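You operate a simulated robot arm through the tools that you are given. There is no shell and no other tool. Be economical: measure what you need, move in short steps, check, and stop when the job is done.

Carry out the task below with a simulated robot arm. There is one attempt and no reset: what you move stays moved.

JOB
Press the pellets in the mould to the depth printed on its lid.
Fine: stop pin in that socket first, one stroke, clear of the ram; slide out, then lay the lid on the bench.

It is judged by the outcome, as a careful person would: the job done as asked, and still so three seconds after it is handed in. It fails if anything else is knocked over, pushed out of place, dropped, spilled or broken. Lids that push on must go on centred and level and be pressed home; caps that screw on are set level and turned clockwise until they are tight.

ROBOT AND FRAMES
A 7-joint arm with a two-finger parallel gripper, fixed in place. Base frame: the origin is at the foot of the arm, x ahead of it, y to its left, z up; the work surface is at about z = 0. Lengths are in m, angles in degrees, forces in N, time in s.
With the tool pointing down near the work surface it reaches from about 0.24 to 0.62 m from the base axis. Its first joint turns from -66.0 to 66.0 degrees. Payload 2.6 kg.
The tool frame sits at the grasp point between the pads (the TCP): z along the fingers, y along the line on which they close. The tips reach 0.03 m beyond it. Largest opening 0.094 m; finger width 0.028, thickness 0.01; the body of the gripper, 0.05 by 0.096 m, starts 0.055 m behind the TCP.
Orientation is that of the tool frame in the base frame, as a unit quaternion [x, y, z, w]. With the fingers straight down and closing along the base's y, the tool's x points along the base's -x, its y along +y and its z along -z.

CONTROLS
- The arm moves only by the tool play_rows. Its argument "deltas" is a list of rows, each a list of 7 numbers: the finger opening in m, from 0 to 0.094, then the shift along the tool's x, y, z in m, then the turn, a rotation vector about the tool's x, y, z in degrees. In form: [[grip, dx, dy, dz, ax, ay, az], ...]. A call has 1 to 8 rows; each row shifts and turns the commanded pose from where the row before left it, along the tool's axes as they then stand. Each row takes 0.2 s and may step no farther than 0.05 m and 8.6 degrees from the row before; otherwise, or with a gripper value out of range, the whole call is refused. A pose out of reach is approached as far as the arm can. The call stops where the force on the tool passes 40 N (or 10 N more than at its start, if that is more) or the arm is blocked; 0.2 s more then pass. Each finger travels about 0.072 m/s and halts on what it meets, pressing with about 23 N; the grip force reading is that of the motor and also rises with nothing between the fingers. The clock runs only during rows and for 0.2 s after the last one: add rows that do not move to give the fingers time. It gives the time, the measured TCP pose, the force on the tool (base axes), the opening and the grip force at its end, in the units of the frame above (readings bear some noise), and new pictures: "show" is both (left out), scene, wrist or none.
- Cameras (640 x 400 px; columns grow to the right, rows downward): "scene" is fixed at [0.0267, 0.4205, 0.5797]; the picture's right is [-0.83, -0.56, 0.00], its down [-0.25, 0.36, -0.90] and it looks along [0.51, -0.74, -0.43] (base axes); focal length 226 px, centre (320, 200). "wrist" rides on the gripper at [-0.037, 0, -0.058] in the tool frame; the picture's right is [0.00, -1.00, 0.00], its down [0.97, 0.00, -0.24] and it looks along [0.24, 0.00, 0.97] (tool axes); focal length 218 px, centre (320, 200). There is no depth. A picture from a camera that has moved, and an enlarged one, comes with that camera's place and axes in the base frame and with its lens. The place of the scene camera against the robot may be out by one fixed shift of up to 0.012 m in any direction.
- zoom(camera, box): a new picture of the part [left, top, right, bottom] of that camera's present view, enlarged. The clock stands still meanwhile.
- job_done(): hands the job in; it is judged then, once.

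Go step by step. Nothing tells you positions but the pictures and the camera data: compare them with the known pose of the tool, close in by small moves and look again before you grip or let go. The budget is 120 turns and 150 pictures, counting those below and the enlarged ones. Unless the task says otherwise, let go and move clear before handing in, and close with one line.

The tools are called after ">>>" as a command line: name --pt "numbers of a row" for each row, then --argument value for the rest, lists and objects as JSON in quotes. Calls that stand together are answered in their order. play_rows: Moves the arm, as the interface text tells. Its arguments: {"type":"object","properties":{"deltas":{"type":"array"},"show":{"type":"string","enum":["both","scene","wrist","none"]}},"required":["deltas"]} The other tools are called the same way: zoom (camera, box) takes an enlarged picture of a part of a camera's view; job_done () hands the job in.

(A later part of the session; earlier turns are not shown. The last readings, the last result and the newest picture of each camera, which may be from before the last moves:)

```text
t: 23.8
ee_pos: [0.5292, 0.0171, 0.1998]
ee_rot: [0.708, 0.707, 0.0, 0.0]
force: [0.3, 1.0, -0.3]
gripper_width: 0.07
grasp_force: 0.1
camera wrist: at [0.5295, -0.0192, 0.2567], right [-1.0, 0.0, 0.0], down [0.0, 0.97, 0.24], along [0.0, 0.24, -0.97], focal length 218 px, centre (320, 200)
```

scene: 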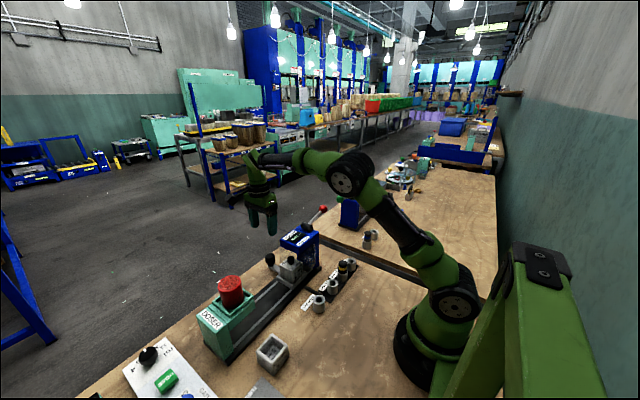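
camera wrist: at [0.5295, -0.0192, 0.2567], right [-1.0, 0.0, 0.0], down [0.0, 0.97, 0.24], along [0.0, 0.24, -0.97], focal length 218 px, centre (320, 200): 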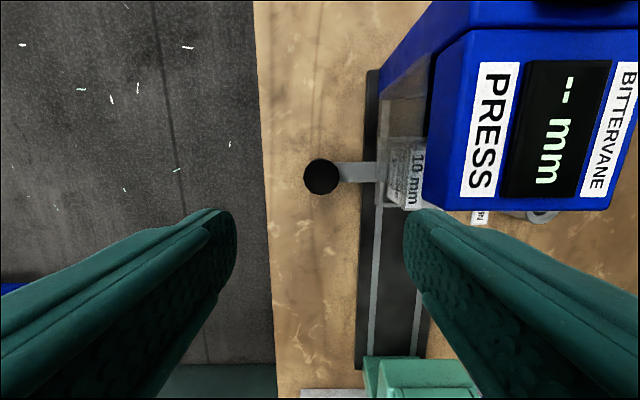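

>>> zoom --camera "scene" --box '[220, 130, 340, 280]'

>>> zoom --camera "wrist" --box '[260, 60, 640, 300]'

```text
2.67 times, centred on (280, 205) of scene
camera zoom: at [0.0267, 0.4205, 0.5797], right [-0.83, -0.56, 0.0], down [-0.25, 0.36, -0.9], along [0.51, -0.74, -0.43], focal length 603 px, centre (427, 187)
```

zoom: 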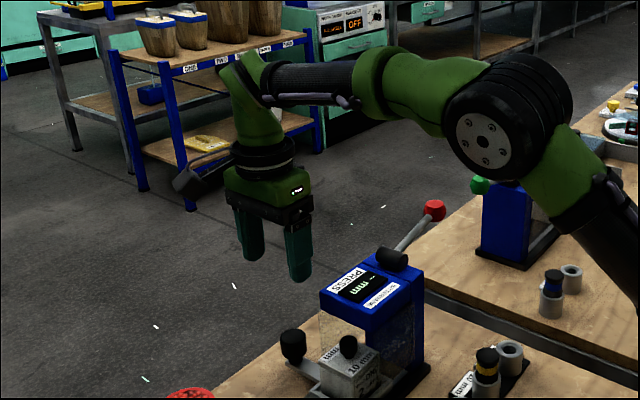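

```text
1.67 times, centred on (450, 180) of wrist
camera zoom: at [0.5295, -0.0192, 0.2567], right [-1.0, 0.0, 0.0], down [0.0, 0.97, 0.24], along [0.0, 0.24, -0.97], focal length 364 px, centre (103, 233)
```

zoom: 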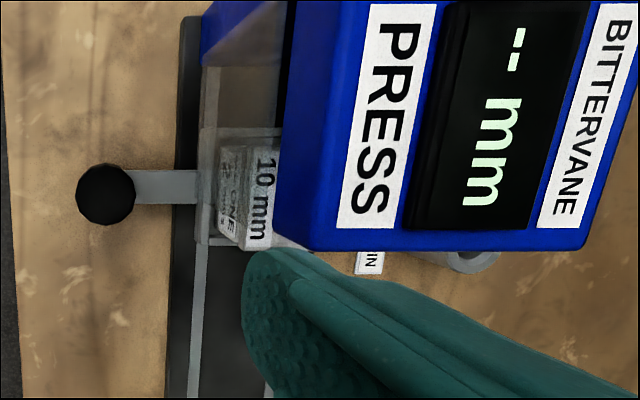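

The head's +x edge is at about x = 0.477 with its top near z = 0.14. At this yaw the hand body would pass within millimetres of it. I'll yaw another 90° so the hand's narrow side faces the press and the box points away.

>>> play_rows --pt "0.07 0 0 0 0 0 8.2" --pt "0.07 0 0 0 0 0 8.2" --pt "0.07 0 0 0 0 0 8.2" --pt "0.07 0 0 0 0 0 8.2" --pt "0.07 0 0 0 0 0 8.2" --pt "0.07 0 0 0 0 0 8.2" --pt "0.07 0 0 0 0 0 8.2" --show "none"

>>> play_rows --pt "0.07 0 0 0 0 0 8.2" --pt "0.07 0 0 0 0 0 8.2" --pt "0.07 0 0 0 0 0 8.2" --pt "0.07 0 0 0 0 0 8.0" --pt "0.07 0 0 0 0 0 0"

```text
t: 25.4
ee_pos: [0.5291, 0.0172, 0.1999]
ee_rot: [0.96, 0.28, 0.0, 0.0]
force: [0.2, 0.4, 0.9]
gripper_width: 0.0701
grasp_force: 0.0
```

```text
t: 26.6
ee_pos: [0.5305, 0.0179, 0.1995]
ee_rot: [1.0, -0.001, 0.001, 0.0]
force: [-0.3, -0.6, -0.5]
gripper_width: 0.0699
grasp_force: 0.0
camera wrist: at [0.4927, 0.0182, 0.257], right [0.0, 1.0, 0.0], down [0.97, 0.0, 0.24], along [0.24, 0.0, -0.97], focal length 218 px, centre (320, 200)
```

scene: 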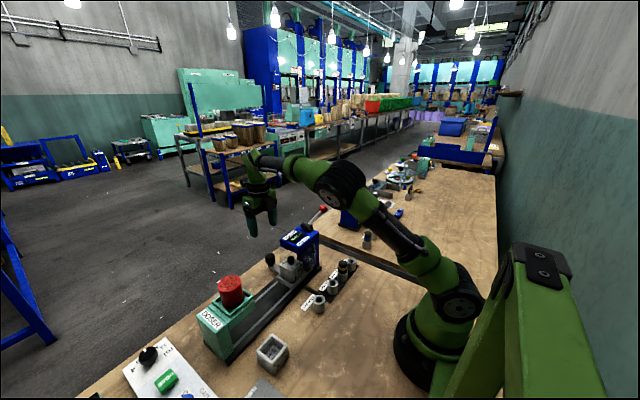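
wrist: 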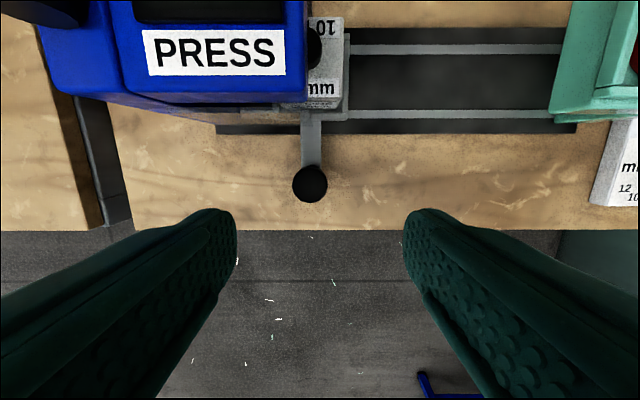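

>>> zoom --camera "scene" --box '[220, 140, 320, 280]'

>>> zoom --camera "wrist" --box '[0, 0, 400, 240]'

```text
2.86 times, centred on (270, 210) of scene
camera zoom: at [0.0267, 0.4205, 0.5797], right [-0.83, -0.56, 0.0], down [-0.25, 0.36, -0.9], along [0.51, -0.74, -0.43], focal length 646 px, centre (463, 171)
```

zoom: 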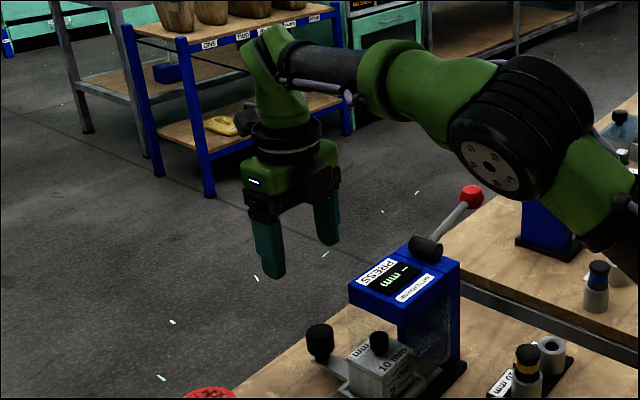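

```text
1.60 times, centred on (200, 120) of wrist
camera zoom: at [0.4927, 0.0182, 0.257], right [0.0, 1.0, 0.0], down [0.97, 0.0, 0.24], along [0.24, 0.0, -0.97], focal length 349 px, centre (512, 328)
```

zoom: 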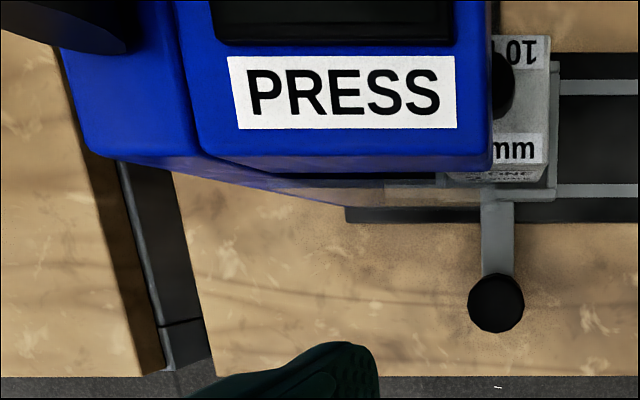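

The box is now behind the wrist on the far side, and the narrow hand side clears the head. The knob is at (0.528, 0.009), so I'll lower and grip it.

>>> play_rows --pt "0.07 -0.002 0.009 0.03 0 0 0" --pt "0.07 0 0 0.045 0 0 0" --pt "0.07 0 0 0.035 0 0 0" --pt "0.07 0 0 0.0295 0 0 0" --pt "0.07 0 0 0 0 0 0"

>>> zoom --camera "scene" --box '[230, 210, 330, 290]'

```text
t: 27.8
ee_pos: [0.526, 0.0081, 0.0607]
ee_rot: [1.0, 0.0, -0.001, 0.0]
force: [-0.6, -0.2, 0.7]
gripper_width: 0.0697
grasp_force: 0.0
camera wrist: at [0.4908, 0.0084, 0.1172], right [0.0, 1.0, 0.0], down [0.97, 0.0, 0.24], along [0.24, 0.0, -0.97], focal length 218 px, centre (320, 200)
```

scene: 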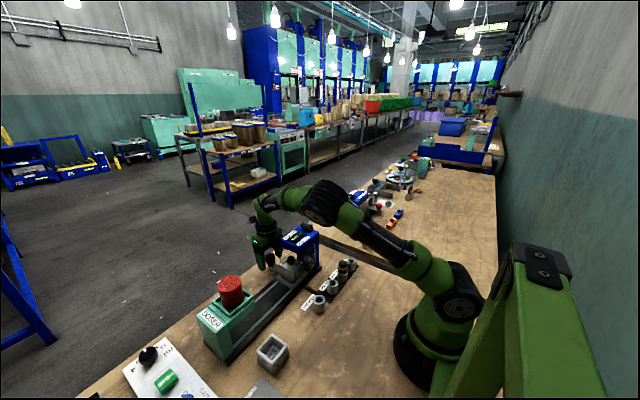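
wrist: 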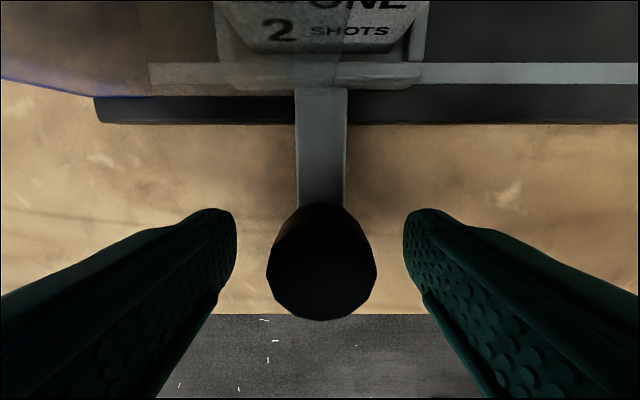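

```text
5.00 times, centred on (280, 250) of scene
camera zoom: at [0.0267, 0.4205, 0.5797], right [-0.83, -0.56, 0.0], down [-0.25, 0.36, -0.9], along [0.51, -0.74, -0.43], focal length 1130 px, centre (520, -50)
```

zoom: 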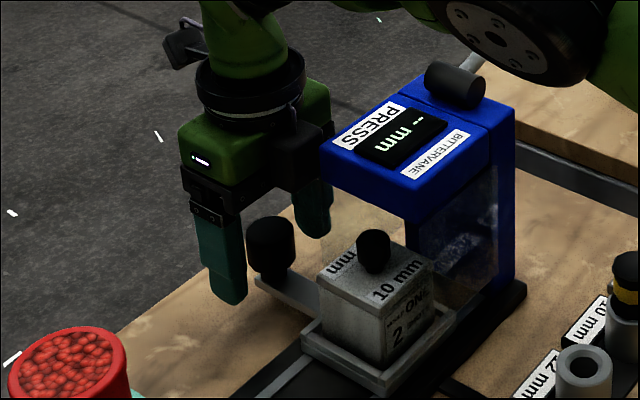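

The knob is centred between the fingers. I'll close, then slide toward the stop in small steps.

>>> play_rows --pt "0.045 0 0 0 0 0 0" --pt "0.025 0 0 0 0 0 0" --pt "0.025 0 0 0 0 0 0" --pt "0.025 0 0.004 0 0 0 0" --pt "0.025 0 0.006 0 0 0 0" --pt "0.025 0 0.006 0 0 0 0"

>>> zoom --camera "scene" --box '[230, 190, 350, 290]'

```text
t: 29.2
ee_pos: [0.5271, -0.0061, 0.0596]
ee_rot: [1.0, 0.001, 0.0, 0.0]
force: [11.1, 1.5, -6.5]
gripper_width: 0.0336
grasp_force: 45.6
camera wrist: at [0.4907, -0.0069, 0.1173], right [0.0, 1.0, 0.0], down [0.97, 0.0, 0.24], along [0.24, 0.0, -0.97], focal length 218 px, centre (320, 200)
```

scene: 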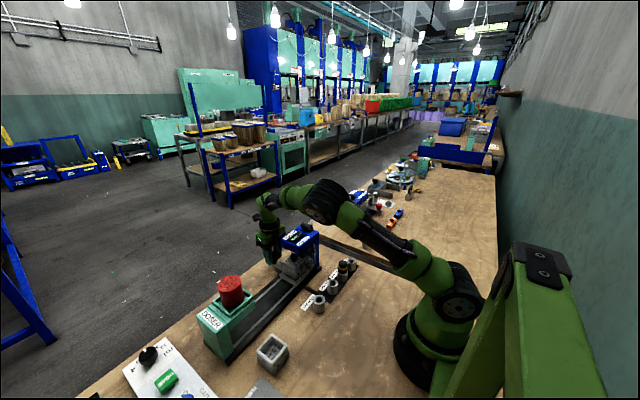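
wrist: 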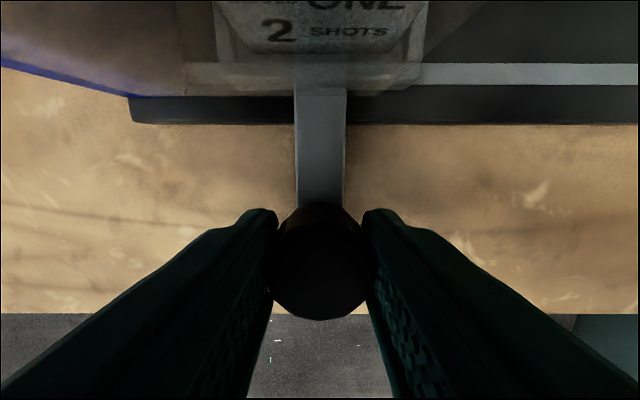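

```text
4.00 times, centred on (290, 240) of scene
camera zoom: at [0.0268, 0.4206, 0.5797], right [-0.83, -0.56, 0.0], down [-0.25, 0.36, -0.9], along [0.51, -0.74, -0.43], focal length 904 px, centre (440, 40)
```

zoom: 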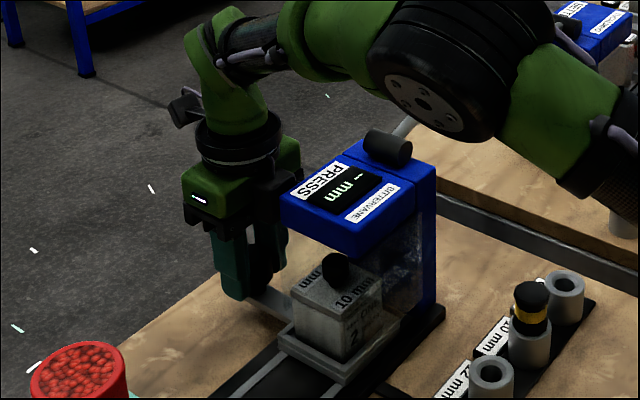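

The hand now clears the head and the mould is going under it. I'll continue to the stop.

>>> play_rows --pt "0.025 0.001 0.006 0 0 0 0" --pt "0.025 0 0.006 0 0 0 0" --pt "0.025 0 0.006 0 0 0 0" --pt "0.025 0 0.006 0 0 0 0" --show "none"

>>> zoom --camera "scene" --box '[230, 190, 350, 290]'

>>> zoom --camera "wrist" --box '[0, 0, 640, 400]'

```text
t: 30.3
ee_pos: [0.5275, -0.0209, 0.0603]
ee_rot: [1.0, 0.003, -0.002, -0.01]
force: [-3.3, 3.1, 1.1]
gripper_width: 0.0341
grasp_force: 45.4
stopped in row 4: the force on the tool passed its limit (the readings are from after the stop); the commanded pose is now the measured one
```

```text
4.00 times, centred on (290, 240) of scene
camera zoom: at [0.0267, 0.4205, 0.5797], right [-0.83, -0.56, 0.0], down [-0.25, 0.36, -0.9], along [0.51, -0.74, -0.43], focal length 904 px, centre (440, 40)
```

zoom: 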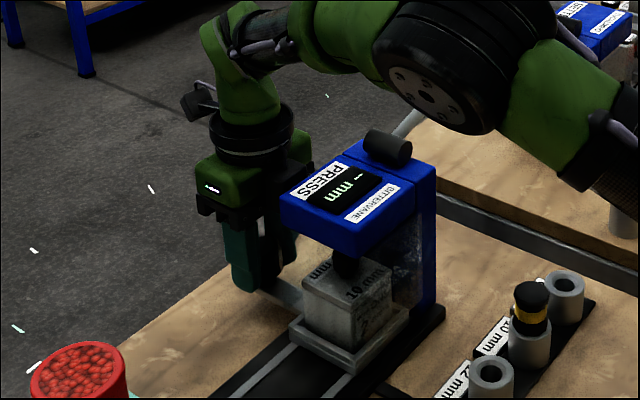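

```text
1.00 times, centred on (320, 200) of wrist
camera zoom: at [0.4913, -0.0215, 0.1173], right [0.0, 1.0, 0.02], down [0.97, 0.0, 0.23], along [0.23, 0.02, -0.97], focal length 218 px, centre (320, 200)
```

zoom: 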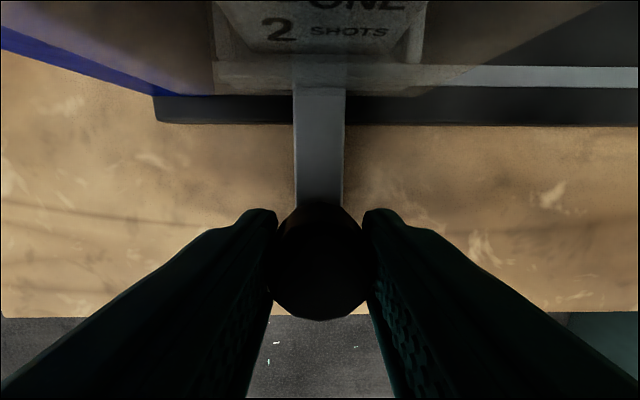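

It stopped again with the knob at y ≈ -0.021. I need to know whether that's the end stop or the lid knob touching the ram, so I'll zoom.

>>> zoom --camera "scene" --box '[290, 230, 345, 280]'

>>> zoom --camera "wrist" --box '[100, 0, 500, 130]'

```text
8.00 times, centred on (318, 255) of scene
camera zoom: at [0.0267, 0.4205, 0.5797], right [-0.83, -0.56, 0.0], down [-0.25, 0.36, -0.9], along [0.51, -0.74, -0.43], focal length 1808 px, centre (340, -240)
```

zoom: 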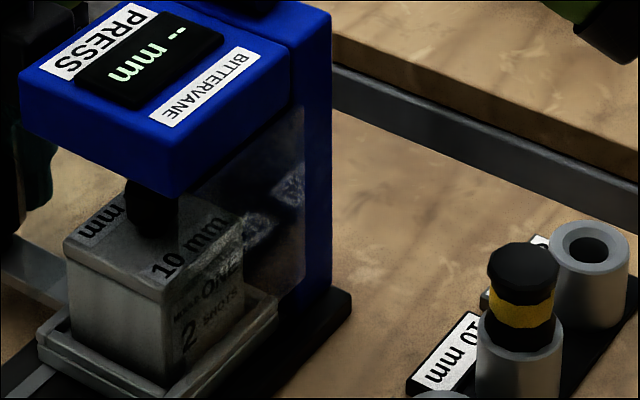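

```text
1.60 times, centred on (300, 65) of wrist
camera zoom: at [0.4913, -0.0215, 0.1173], right [0.0, 1.0, 0.02], down [0.97, 0.0, 0.23], along [0.23, 0.02, -0.97], focal length 349 px, centre (352, 416)
```

zoom: 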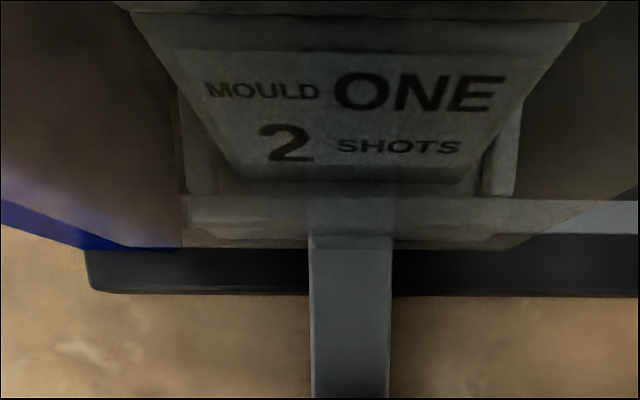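

Through the guard, the tray's front edge is against the blue column, so it's at the end stop. I'll release and rise.

>>> play_rows --pt "0.05 0 0 0 0 0 0" --pt "0.07 0 0 0 0 0 0" --pt "0.07 0 0 -0.02 -1.0 0 0" --pt "0.07 0 0 -0.045 0 0 0" --pt "0.07 0 0 -0.045 0 0 0" --pt "0.07 0 0 -0.045 0 0 0" --pt "0.07 0 0 -0.045 0 0 0" --pt "0.07 0 0 -0.02 0 0 0"

>>> zoom --camera "scene" --box '[240, 180, 360, 280]'

>>> zoom --camera "wrist" --box '[120, 0, 440, 200]'

```text
t: 32.1
ee_pos: [0.5295, -0.0231, 0.2816]
ee_rot: [1.0, 0.002, -0.002, -0.001]
force: [-0.1, 0.2, -0.4]
gripper_width: 0.0699
grasp_force: 0.1
camera wrist: at [0.4931, -0.0224, 0.3385], right [0.0, 1.0, 0.0], down [0.97, 0.0, 0.24], along [0.24, 0.0, -0.97], focal length 218 px, centre (320, 200)
```

scene: 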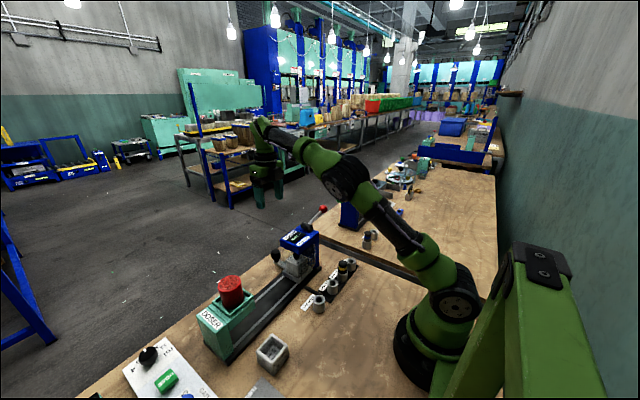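
wrist: 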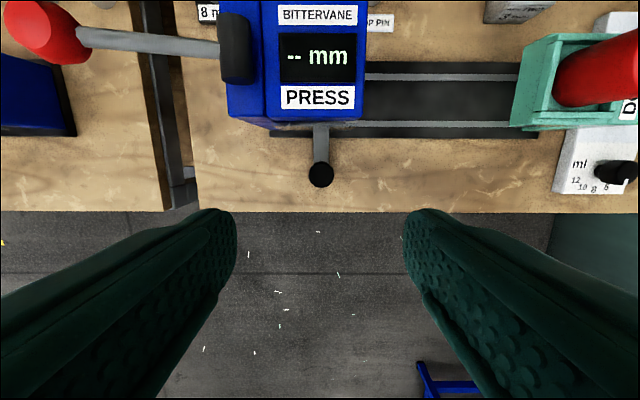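

```text
4.00 times, centred on (300, 230) of scene
camera zoom: at [0.0267, 0.4206, 0.5797], right [-0.83, -0.56, 0.0], down [-0.25, 0.36, -0.9], along [0.51, -0.74, -0.43], focal length 904 px, centre (400, 80)
```

zoom: 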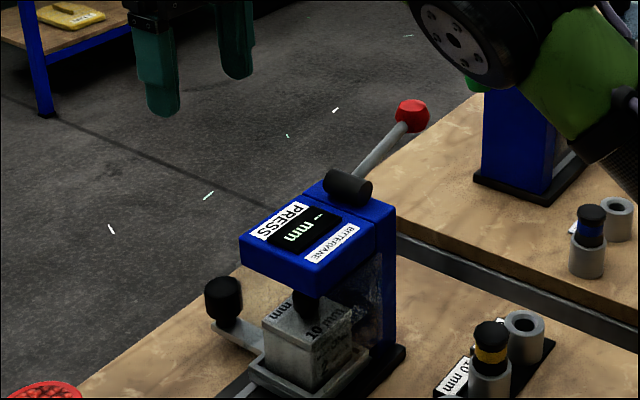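

```text
2.00 times, centred on (280, 100) of wrist
camera zoom: at [0.4931, -0.0224, 0.3385], right [0.0, 1.0, 0.0], down [0.97, 0.0, 0.24], along [0.24, 0.0, -0.97], focal length 436 px, centre (400, 400)
```

zoom: 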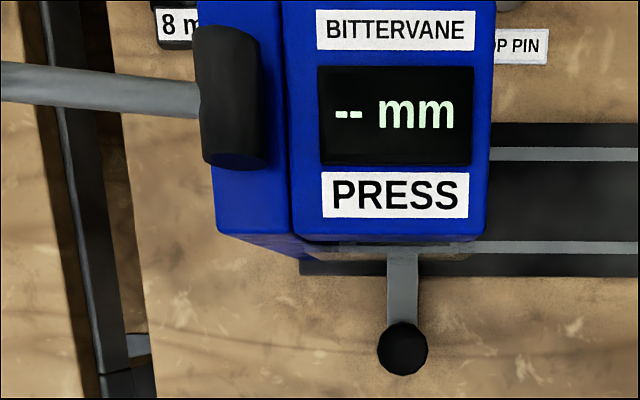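

The lever knob triangulates to (0.430, -0.177, 0.195), with its hinge near (0.428, -0.08, 0.165), so it pulls down. I'll close the fingers and move above the knob to push it straight down along its arc.

>>> play_rows --pt "0.0 0 0 -0.02 0 0 0" --pt "0.0 -0.025 0.0385 0 0 0 0" --pt "0.0 -0.025 0.0385 0 0 0 0" --pt "0.0 -0.025 0.0385 0 0 0 0" --pt "0.0 -0.0245 0.0385 0 0 0 0" --pt "0.0 0 0 0.0 0 0 0" --pt "0.0 0 0 0.0 0 0 0"

>>> zoom --camera "scene" --box '[270, 150, 370, 250]'

```text
t: 33.7
ee_pos: [0.4298, -0.1755, 0.3015]
ee_rot: [1.0, 0.003, -0.003, -0.001]
force: [0.1, 0.2, -0.1]
gripper_width: 0.0
grasp_force: 23.7
camera wrist: at [0.3932, -0.1752, 0.3581], right [0.0, 1.0, 0.0], down [0.97, 0.0, 0.24], along [0.24, 0.0, -0.97], focal length 218 px, centre (320, 200)
```

scene: 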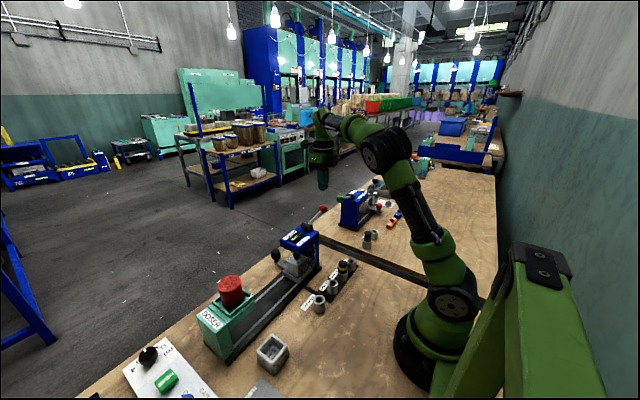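
wrist: 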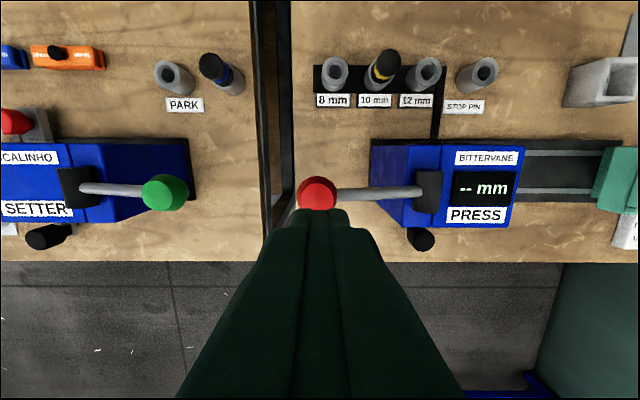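

```text
4.00 times, centred on (320, 200) of scene
camera zoom: at [0.0267, 0.4205, 0.5797], right [-0.83, -0.56, 0.0], down [-0.25, 0.36, -0.9], along [0.51, -0.74, -0.43], focal length 904 px, centre (320, 200)
```

zoom: 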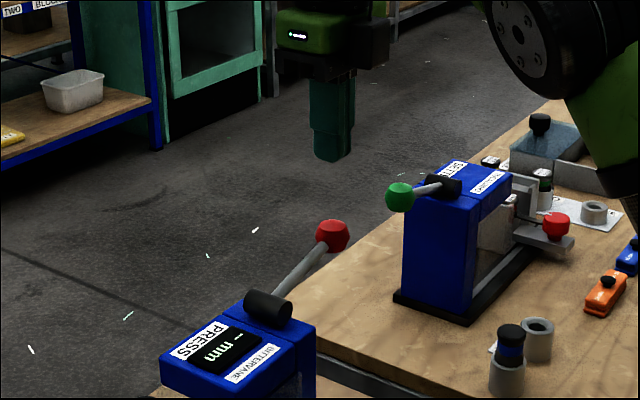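

The closed fingers are right over the knob. I'll lower to just above it, then do the stroke in one continuous call.

>>> play_rows --pt "0.0 0.0005 0.002 0.03 0 0 0" --pt "0.0 0 0 0.024 0 0 0" --pt "0.0 0 0 0 0 0 0"

>>> zoom --camera "scene" --box '[270, 170, 370, 250]'

```text
t: 34.5
ee_pos: [0.4316, -0.177, 0.2466]
ee_rot: [1.0, 0.002, -0.002, -0.002]
force: [-0.3, 0.1, 0.1]
gripper_width: 0.0002
grasp_force: 22.9
camera wrist: at [0.3942, -0.1769, 0.3036], right [0.0, 1.0, 0.0], down [0.97, 0.0, 0.24], along [0.24, 0.0, -0.97], focal length 218 px, centre (320, 200)
```

scene: 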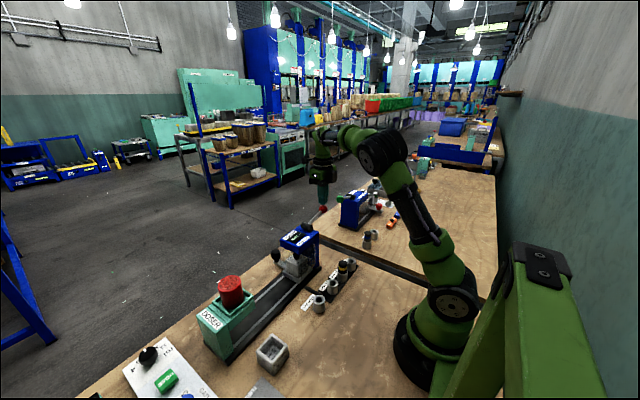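
wrist: 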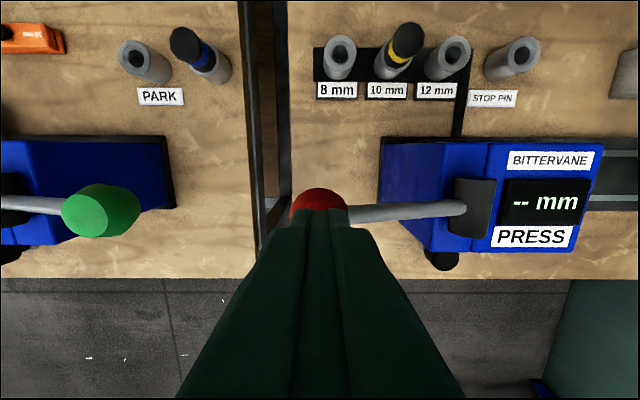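

```text
5.00 times, centred on (320, 210) of scene
camera zoom: at [0.0267, 0.4205, 0.5797], right [-0.83, -0.56, 0.0], down [-0.25, 0.36, -0.9], along [0.51, -0.74, -0.43], focal length 1130 px, centre (320, 150)
```

zoom: 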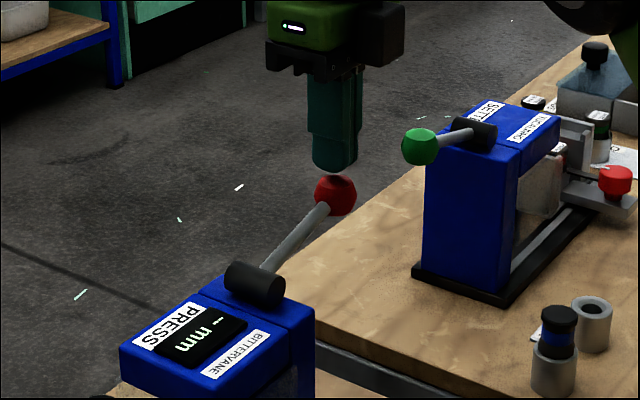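

The tips sit about 3 mm over the red knob. Now the stroke: one continuous push down along the arc, until the stop pin halts it.

>>> play_rows --pt "0.0 -0.001 0.001 0.01 0 0 0" --pt "0.0 0 0.001 0.012 0 0 0" --pt "0.0 0 0.001 0.012 0 0 0" --pt "0.0 0 0 0.012 0 0 0" --pt "0.0 0 -0.002 0.012 0 0 0" --pt "0.0 0 -0.003 0.012 0 0 0" --pt "0.0 0 -0.004 0.012 0 0 0" --pt "0.0 0 -0.005 0.012 0 0 0"

>>> zoom --camera "scene" --box '[270, 190, 370, 270]'

```text
t: 35.9
ee_pos: [0.4295, -0.1801, 0.1841]
ee_rot: [1.0, 0.0, 0.003, 0.0]
force: [-5.7, 1.7, 10.3]
gripper_width: 0.0003
grasp_force: 23.0
stopped in row 7: the force on the tool passed its limit (the readings are from after the stop); the commanded pose is now the measured one
camera wrist: at [0.3923, -0.1779, 0.2424], right [0.0, 1.0, 0.0], down [0.97, 0.0, 0.25], along [0.25, 0.0, -0.97], focal length 218 px, centre (320, 200)
```

scene: 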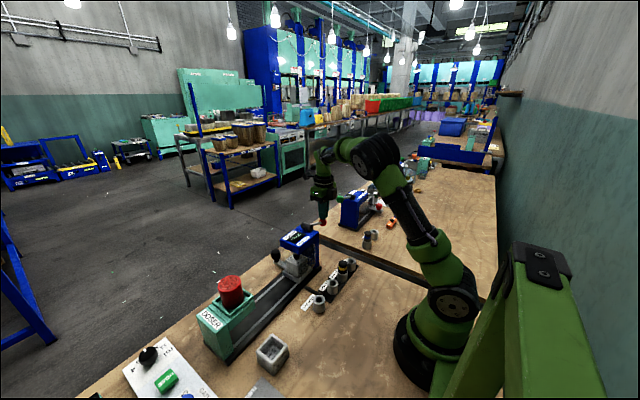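
wrist: 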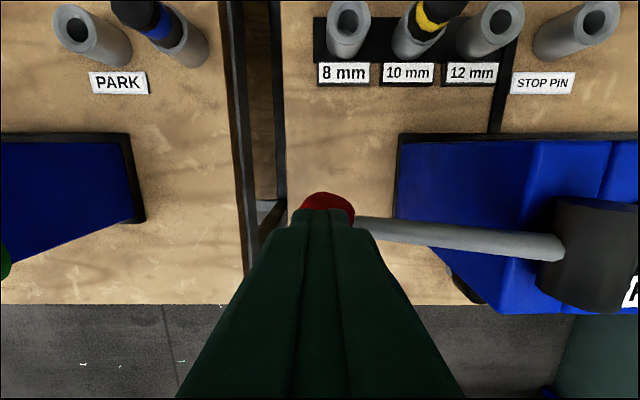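

```text
5.00 times, centred on (320, 230) of scene
camera zoom: at [0.0266, 0.4206, 0.5797], right [-0.83, -0.56, 0.0], down [-0.25, 0.36, -0.9], along [0.51, -0.74, -0.43], focal length 1130 px, centre (320, 50)
```

zoom: 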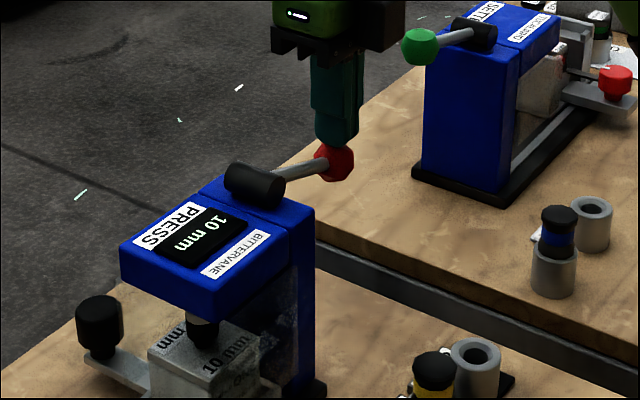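

The display reads 10 mm, and the stroke halted against the pin. I'll raise the tool and see whether the lever returns by itself.

>>> play_rows --pt "0.0 0 0 -0.01 0 0 0" --pt "0.0 0 0 -0.012 0 0 0" --pt "0.0 0 0 -0.015 0 0 0" --pt "0.0 0 0 -0.02 0 0 0" --pt "0.0 0 0 -0.02 0 0 0" --pt "0.0 0 0 -0.02 0 0 0" --show "wrist"

>>> zoom --camera "scene" --box '[270, 190, 370, 270]'

```text
t: 37.3
ee_pos: [0.4271, -0.1776, 0.2818]
ee_rot: [1.0, 0.001, 0.002, 0.0]
force: [-0.1, -0.1, -0.1]
gripper_width: 0.0
grasp_force: 22.9
camera wrist: at [0.3916, -0.1779, 0.3391], right [0.0, 1.0, 0.0], down [0.97, 0.0, 0.24], along [0.24, 0.0, -0.97], focal length 218 px, centre (320, 200)
```

wrist: 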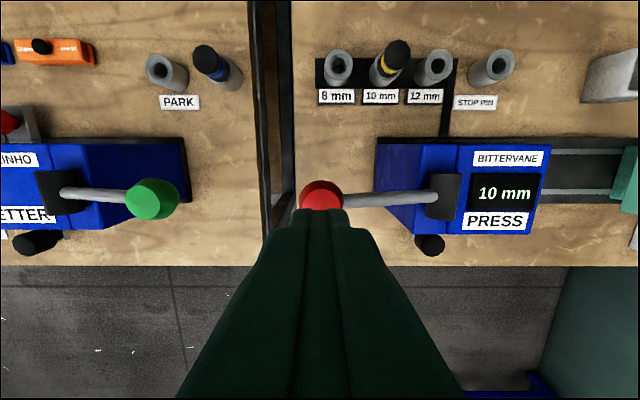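

```text
5.00 times, centred on (320, 230) of scene
camera zoom: at [0.0267, 0.4205, 0.5797], right [-0.83, -0.56, 0.0], down [-0.25, 0.36, -0.9], along [0.51, -0.74, -0.43], focal length 1130 px, centre (320, 50)
```

zoom: 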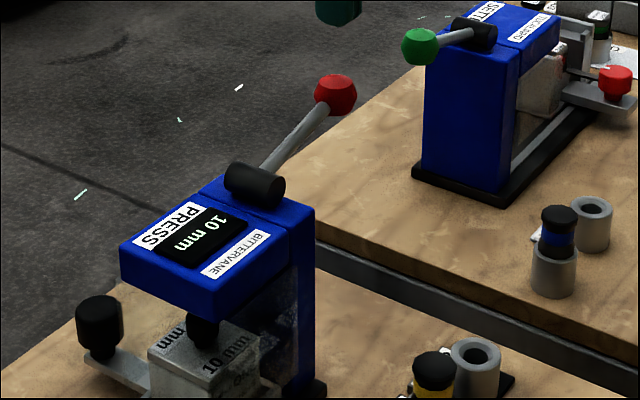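

The lever sprang back to rest and the ram is up. I'll return to the carriage knob to slide it out.

>>> play_rows --pt "0.02 0 0 -0.015 0 0 0" --pt "0.07 0.025 -0.039 0 0 0 0" --pt "0.07 0.025 -0.039 0 0 0 0" --pt "0.07 0.025 -0.039 0 0 0 0" --pt "0.07 0.026 -0.038 0 0 0 0" --pt "0.07 0 0 0.045 0 0 0" --pt "0.07 0 0 0.045 0 0 0" --pt "0.07 0 0 0.03 0 0 0"

```text
t: 39.1
ee_pos: [0.5301, -0.0229, 0.1779]
ee_rot: [1.0, 0.001, 0.002, 0.0]
force: [-0.4, 0.2, -0.2]
gripper_width: 0.0701
grasp_force: 0.0
camera wrist: at [0.4932, -0.0225, 0.2336], right [0.0, 1.0, 0.0], down [0.97, 0.0, 0.24], along [0.24, 0.0, -0.97], focal length 218 px, centre (320, 200)
```

scene: 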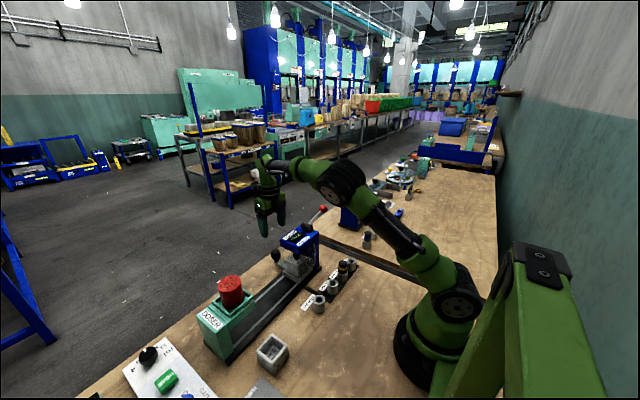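
wrist: 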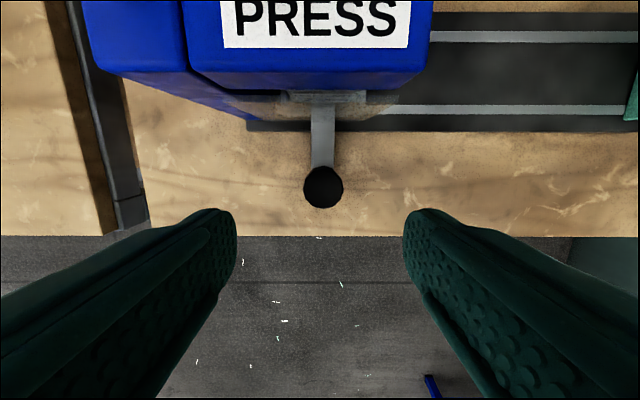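

The knob is centred below, so I'll lower, grip, and start sliding out (+y).

>>> play_rows --pt "0.07 -0.0015 -0.002 0.045 0 0 0" --pt "0.07 0 0 0.045 0 0 0" --pt "0.07 0 0 0.028 0 0 0" --pt "0.045 0 0 0 0 0 0" --pt "0.025 0 0 0 0 0 0" --pt "0.025 0 0 0 0 0 0" --pt "0.025 0 -0.004 0 0 0 0" --pt "0.025 0 -0.008 0 0 0 0" --show "wrist"

```text
t: 40.9
ee_pos: [0.5281, -0.0095, 0.0575]
ee_rot: [1.0, 0.0, 0.001, 0.001]
force: [-5.8, -1.8, -6.8]
gripper_width: 0.034
grasp_force: 45.3
camera wrist: at [0.4915, -0.0088, 0.1152], right [0.0, 1.0, 0.0], down [0.97, 0.0, 0.24], along [0.24, 0.0, -0.97], focal length 218 px, centre (320, 200)
```

wrist: 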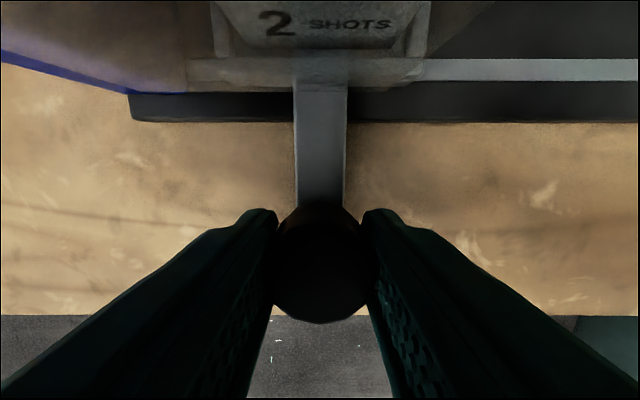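

It's moving out freely. I'll continue back to the starting position at y ≈ 0.10.

>>> play_rows --pt "0.025 0 -0.012 0 0 0 0" --pt "0.025 0 -0.014 0 0 0 0" --pt "0.025 0 -0.014 0 0 0 0" --pt "0.025 0 -0.014 0 0 0 0" --pt "0.025 0 -0.014 0 0 0 0" --pt "0.025 0 -0.014 0 0 0 0" --pt "0.025 0 -0.014 0 0 0 0" --pt "0.025 0 -0.011 0 0 0 0" --show "none"

>>> zoom --camera "scene" --box '[210, 200, 350, 310]'

```text
t: 42.7
ee_pos: [0.5282, 0.0987, 0.0567]
ee_rot: [1.0, 0.001, 0.002, 0.0]
force: [-14.8, 0.4, -5.3]
gripper_width: 0.0334
grasp_force: 44.9
```

```text
3.64 times, centred on (280, 255) of scene
camera zoom: at [0.0267, 0.4206, 0.5797], right [-0.83, -0.56, 0.0], down [-0.25, 0.36, -0.9], along [0.51, -0.74, -0.43], focal length 822 px, centre (466, 0)
```

zoom: 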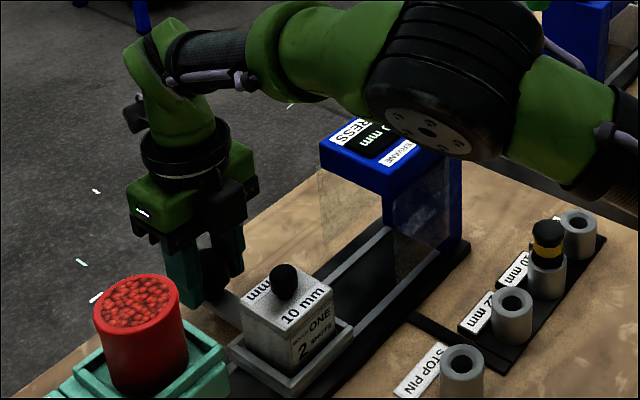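

It's back out at the loading position. I'll release and rise, then view the lid.

>>> play_rows --pt "0.05 0 0 0 0 0 0" --pt "0.07 0 0 0 0 0 0" --pt "0.07 0 0 -0.03 0 0 0" --pt "0.07 0 0 -0.045 0 0 0" --pt "0.07 0 0 -0.045 0 0 0" --pt "0.07 -0.01 0 -0.045 0 0 0" --pt "0.07 -0.047 0 -0.01 0 0 0" --pt "0.06 -0.047 0 0 0 0 0" --show "wrist"

>>> zoom --camera "wrist" --box '[200, 60, 500, 260]'

>>> zoom --camera "scene" --box '[210, 210, 350, 310]'

```text
t: 44.5
ee_pos: [0.4234, 0.0965, 0.2322]
ee_rot: [1.0, 0.001, 0.002, 0.001]
force: [0.7, -0.7, -0.3]
gripper_width: 0.06
grasp_force: 0.0
camera wrist: at [0.3871, 0.0965, 0.2893], right [0.0, 1.0, 0.0], down [0.97, 0.0, 0.24], along [0.24, 0.0, -0.97], focal length 218 px, centre (320, 200)
```

wrist: 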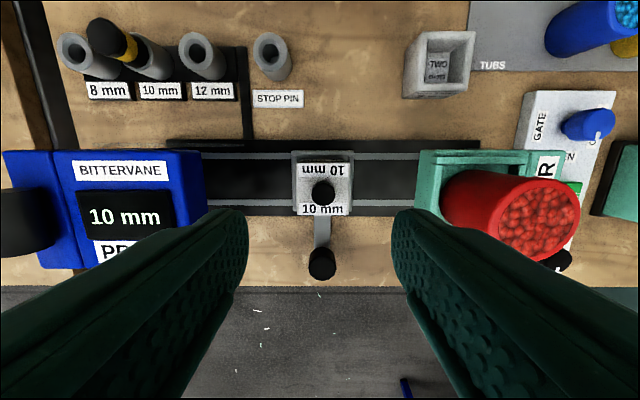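

```text
2.00 times, centred on (350, 160) of wrist
camera zoom: at [0.3871, 0.0965, 0.2893], right [0.0, 1.0, 0.0], down [0.97, 0.0, 0.24], along [0.24, 0.0, -0.97], focal length 436 px, centre (260, 280)
```

zoom: 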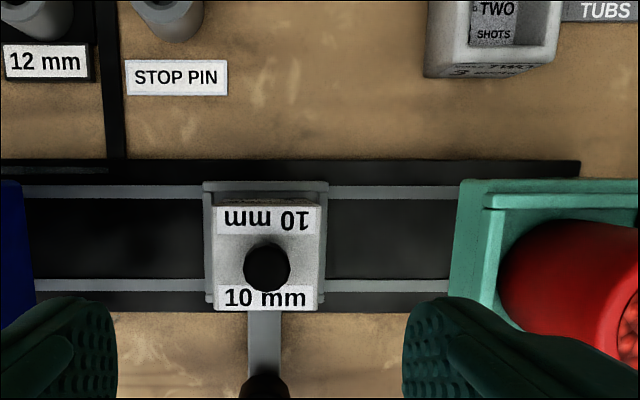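

```text
4.00 times, centred on (280, 260) of scene
camera zoom: at [0.0268, 0.4205, 0.5797], right [-0.83, -0.56, 0.0], down [-0.25, 0.36, -0.9], along [0.51, -0.74, -0.43], focal length 904 px, centre (480, -40)
```

zoom: 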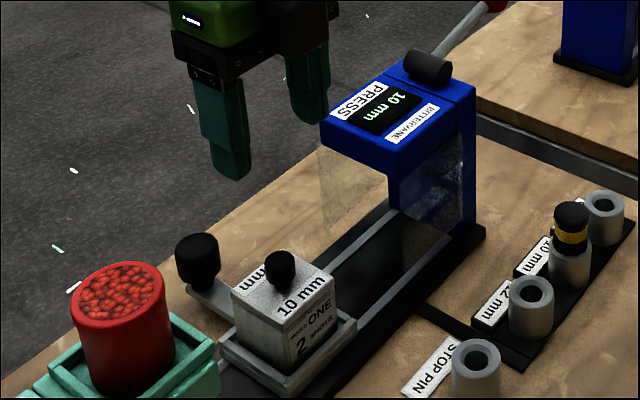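

The lid knob is at (0.427, 0.0995) with its top near z = 0.105. I'll align over it and approach.

>>> play_rows --pt "0.05 0.0036 -0.003 0.035 0 0 0" --pt "0.05 0 0 0.04 0 0 0" --pt "0.05 0 0 0.015 0 0 0" --pt "0.05 0 0 0 0 0 0" --show "wrist"

>>> zoom --camera "scene" --box '[230, 230, 330, 310]'

```text
t: 45.5
ee_pos: [0.4272, 0.1008, 0.142]
ee_rot: [1.0, 0.001, 0.001, 0.0]
force: [0.2, 0.6, -0.5]
gripper_width: 0.0498
grasp_force: 0.1
camera wrist: at [0.3907, 0.1002, 0.1993], right [0.0, 1.0, 0.0], down [0.97, 0.0, 0.24], along [0.24, 0.0, -0.97], focal length 218 px, centre (320, 200)
```

wrist: 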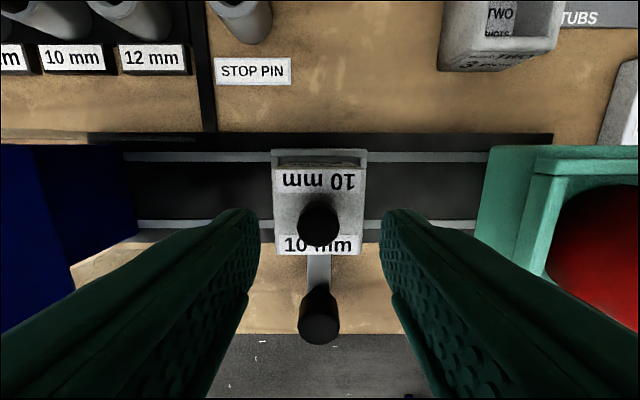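

```text
5.00 times, centred on (280, 270) of scene
camera zoom: at [0.0267, 0.4205, 0.5797], right [-0.83, -0.56, 0.0], down [-0.25, 0.36, -0.9], along [0.51, -0.74, -0.43], focal length 1130 px, centre (520, -150)
```

zoom: 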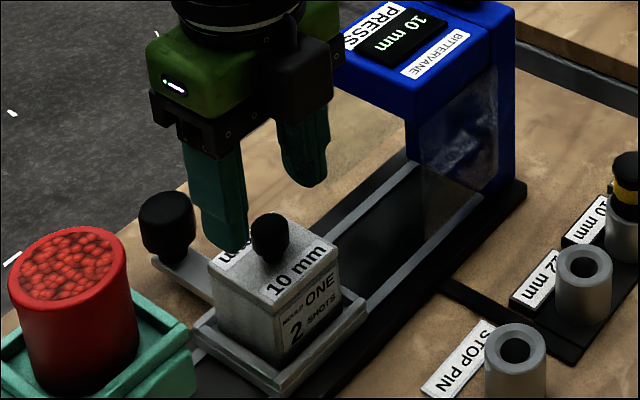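

The knob spans about z = 0.078 to 0.098, so I'll grip with the tips at 0.082, just above the lid.

>>> play_rows --pt "0.05 0.001 0.0005 0.02 0 0 0" --pt "0.05 0 0 0.01 0 0 0" --pt "0.03 0 0 0 0 0 0" --pt "0.01 0 0 0 0 0 0" --pt "0.01 0 0 0 0 0 0" --pt "0.01 0 0 0 0 0 0" --show "wrist"

>>> zoom --camera "scene" --box '[230, 230, 330, 310]'

```text
t: 46.9
ee_pos: [0.4295, 0.1001, 0.1134]
ee_rot: [1.0, 0.001, 0.002, 0.0]
force: [0.4, 0.2, 0.0]
gripper_width: 0.0211
grasp_force: 23.1
camera wrist: at [0.3921, 0.1001, 0.1698], right [0.0, 1.0, 0.0], down [0.97, 0.0, 0.24], along [0.24, 0.0, -0.97], focal length 218 px, centre (320, 200)
```

wrist: 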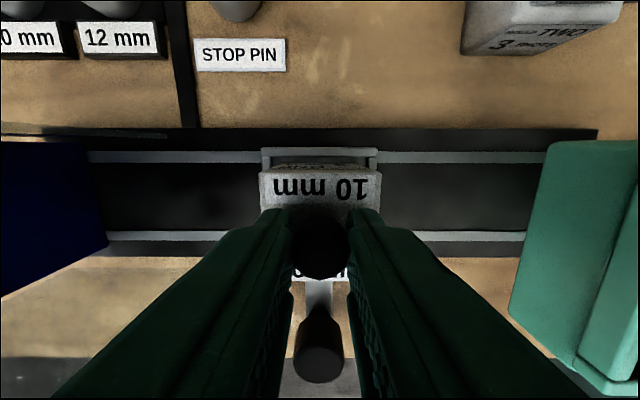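

```text
5.00 times, centred on (280, 270) of scene
camera zoom: at [0.0267, 0.4205, 0.5797], right [-0.83, -0.56, 0.0], down [-0.25, 0.36, -0.9], along [0.51, -0.74, -0.43], focal length 1130 px, centre (520, -150)
```

zoom: 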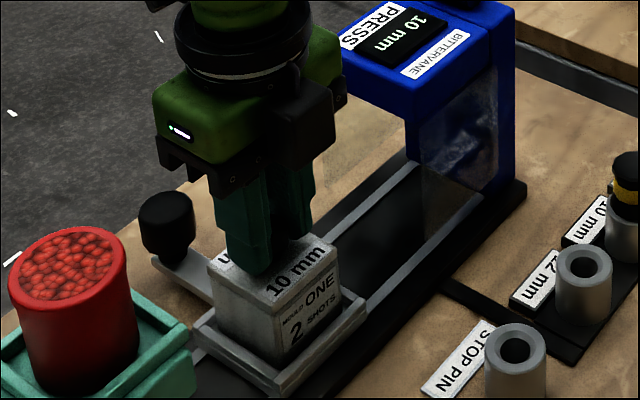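

The lid knob is gripped (0.021 m). I'll lift slowly and look.

>>> play_rows --pt "0.01 0 0 -0.005 0 0 0" --pt "0.01 0 0 -0.01 0 0 0" --pt "0.01 0 0 -0.02 0 0 0" --pt "0.01 0 0 -0.03 0 0 0" --pt "0.01 0 0 -0.03 0 0 0" --pt "0.01 0 0 0 0 0 0"

>>> zoom --camera "scene" --box '[230, 210, 330, 310]'

```text
t: 48.3
ee_pos: [0.4285, 0.1001, 0.208]
ee_rot: [1.0, 0.001, 0.001, 0.001]
force: [1.0, 0.0, -0.7]
gripper_width: 0.0211
grasp_force: 23.1
camera wrist: at [0.3918, 0.1008, 0.265], right [0.0, 1.0, 0.0], down [0.97, 0.0, 0.24], along [0.24, 0.0, -0.97], focal length 218 px, centre (320, 200)
```

scene: 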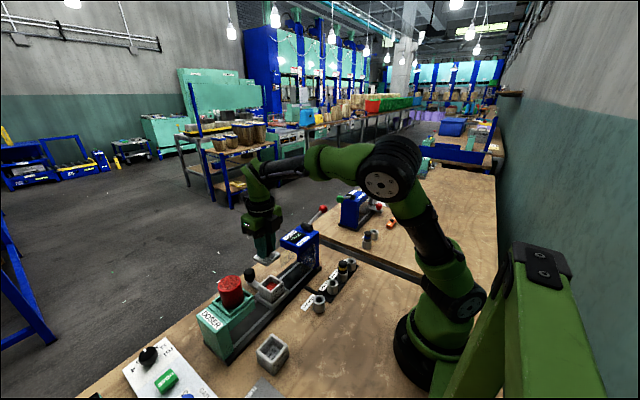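
wrist: 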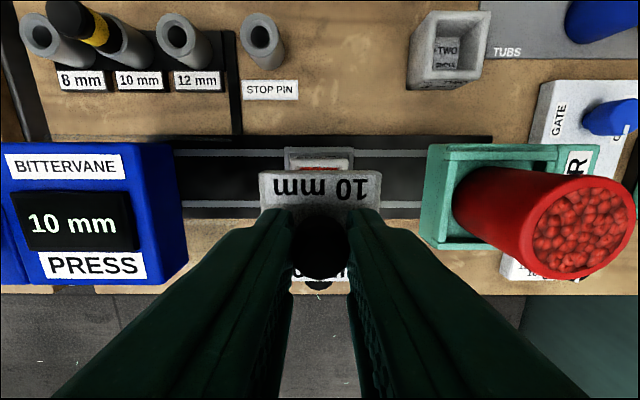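

```text
4.00 times, centred on (280, 260) of scene
camera zoom: at [0.0267, 0.4205, 0.5797], right [-0.83, -0.56, 0.0], down [-0.25, 0.36, -0.9], along [0.51, -0.74, -0.43], focal length 904 px, centre (480, -40)
```

zoom: 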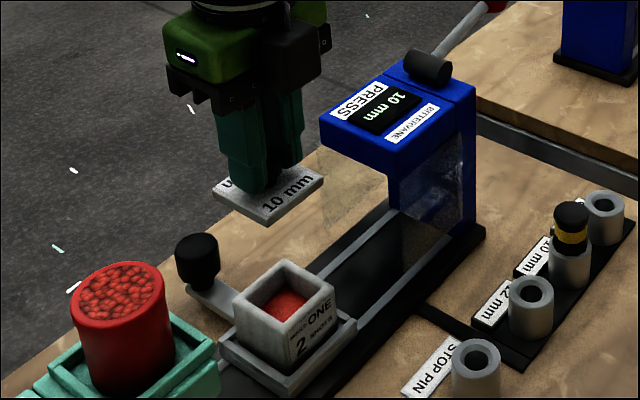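

The lid is off and level, and the pressed pellets are in the mould. I'll carry it to the clear bench spot near (0.30, 0.118).

>>> play_rows --pt "0.01 -0.03 -0.0045 0 0 0 0" --pt "0.01 -0.033 -0.0045 0 0 0 0" --pt "0.01 -0.033 -0.0045 0 0 0 0" --pt "0.01 -0.032 -0.0045 0 0 0 0" --pt "0.01 0 0 0.035 0 0 0" --pt "0.01 0 0 0.035 0 0 0" --pt "0.01 0 0 0.035 0 0 0" --pt "0.01 0 0 0.02 0 0 0"

>>> zoom --camera "scene" --box '[230, 240, 350, 380]'

```text
t: 50.1
ee_pos: [0.3236, 0.109, 0.0819]
ee_rot: [1.0, 0.001, 0.002, -0.001]
force: [0.4, -0.1, -1.4]
gripper_width: 0.021
grasp_force: 23.2
out of reach, approached as far as the arm can: row 4
camera wrist: at [0.2869, 0.1091, 0.1387], right [0.0, 1.0, 0.0], down [0.97, 0.0, 0.24], along [0.24, 0.0, -0.97], focal length 218 px, centre (320, 200)
```

scene: 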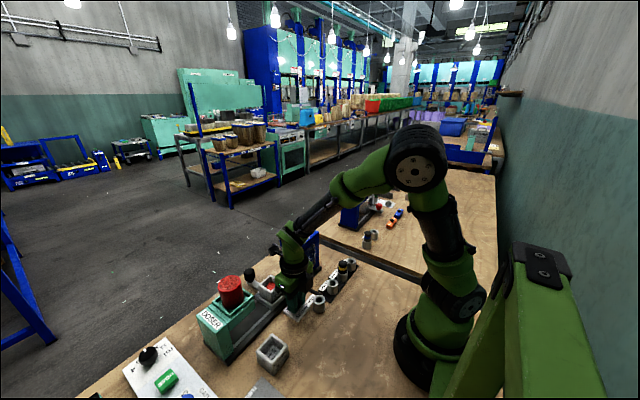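
wrist: 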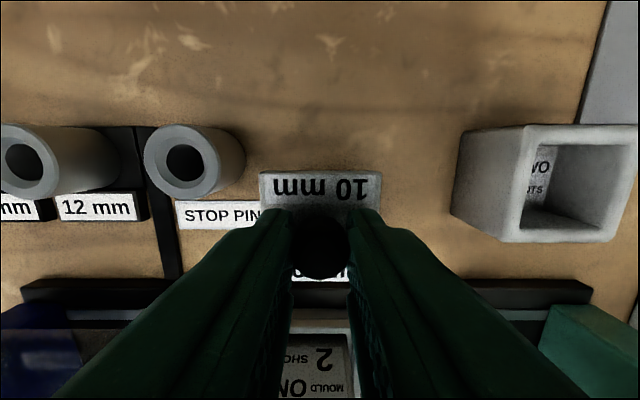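

```text
2.86 times, centred on (290, 310) of scene
camera zoom: at [0.0267, 0.4205, 0.5797], right [-0.83, -0.56, 0.0], down [-0.25, 0.36, -0.9], along [0.51, -0.74, -0.43], focal length 646 px, centre (406, -114)
```

zoom: 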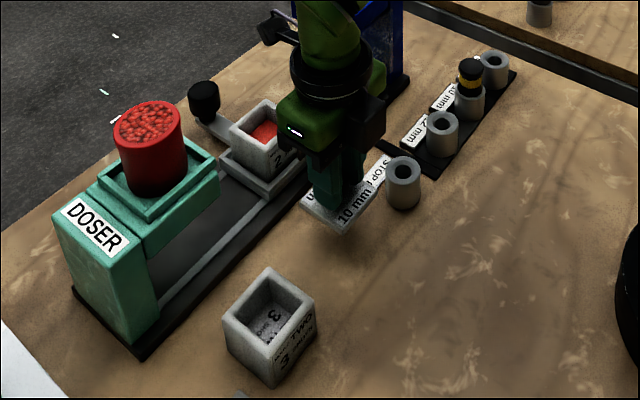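

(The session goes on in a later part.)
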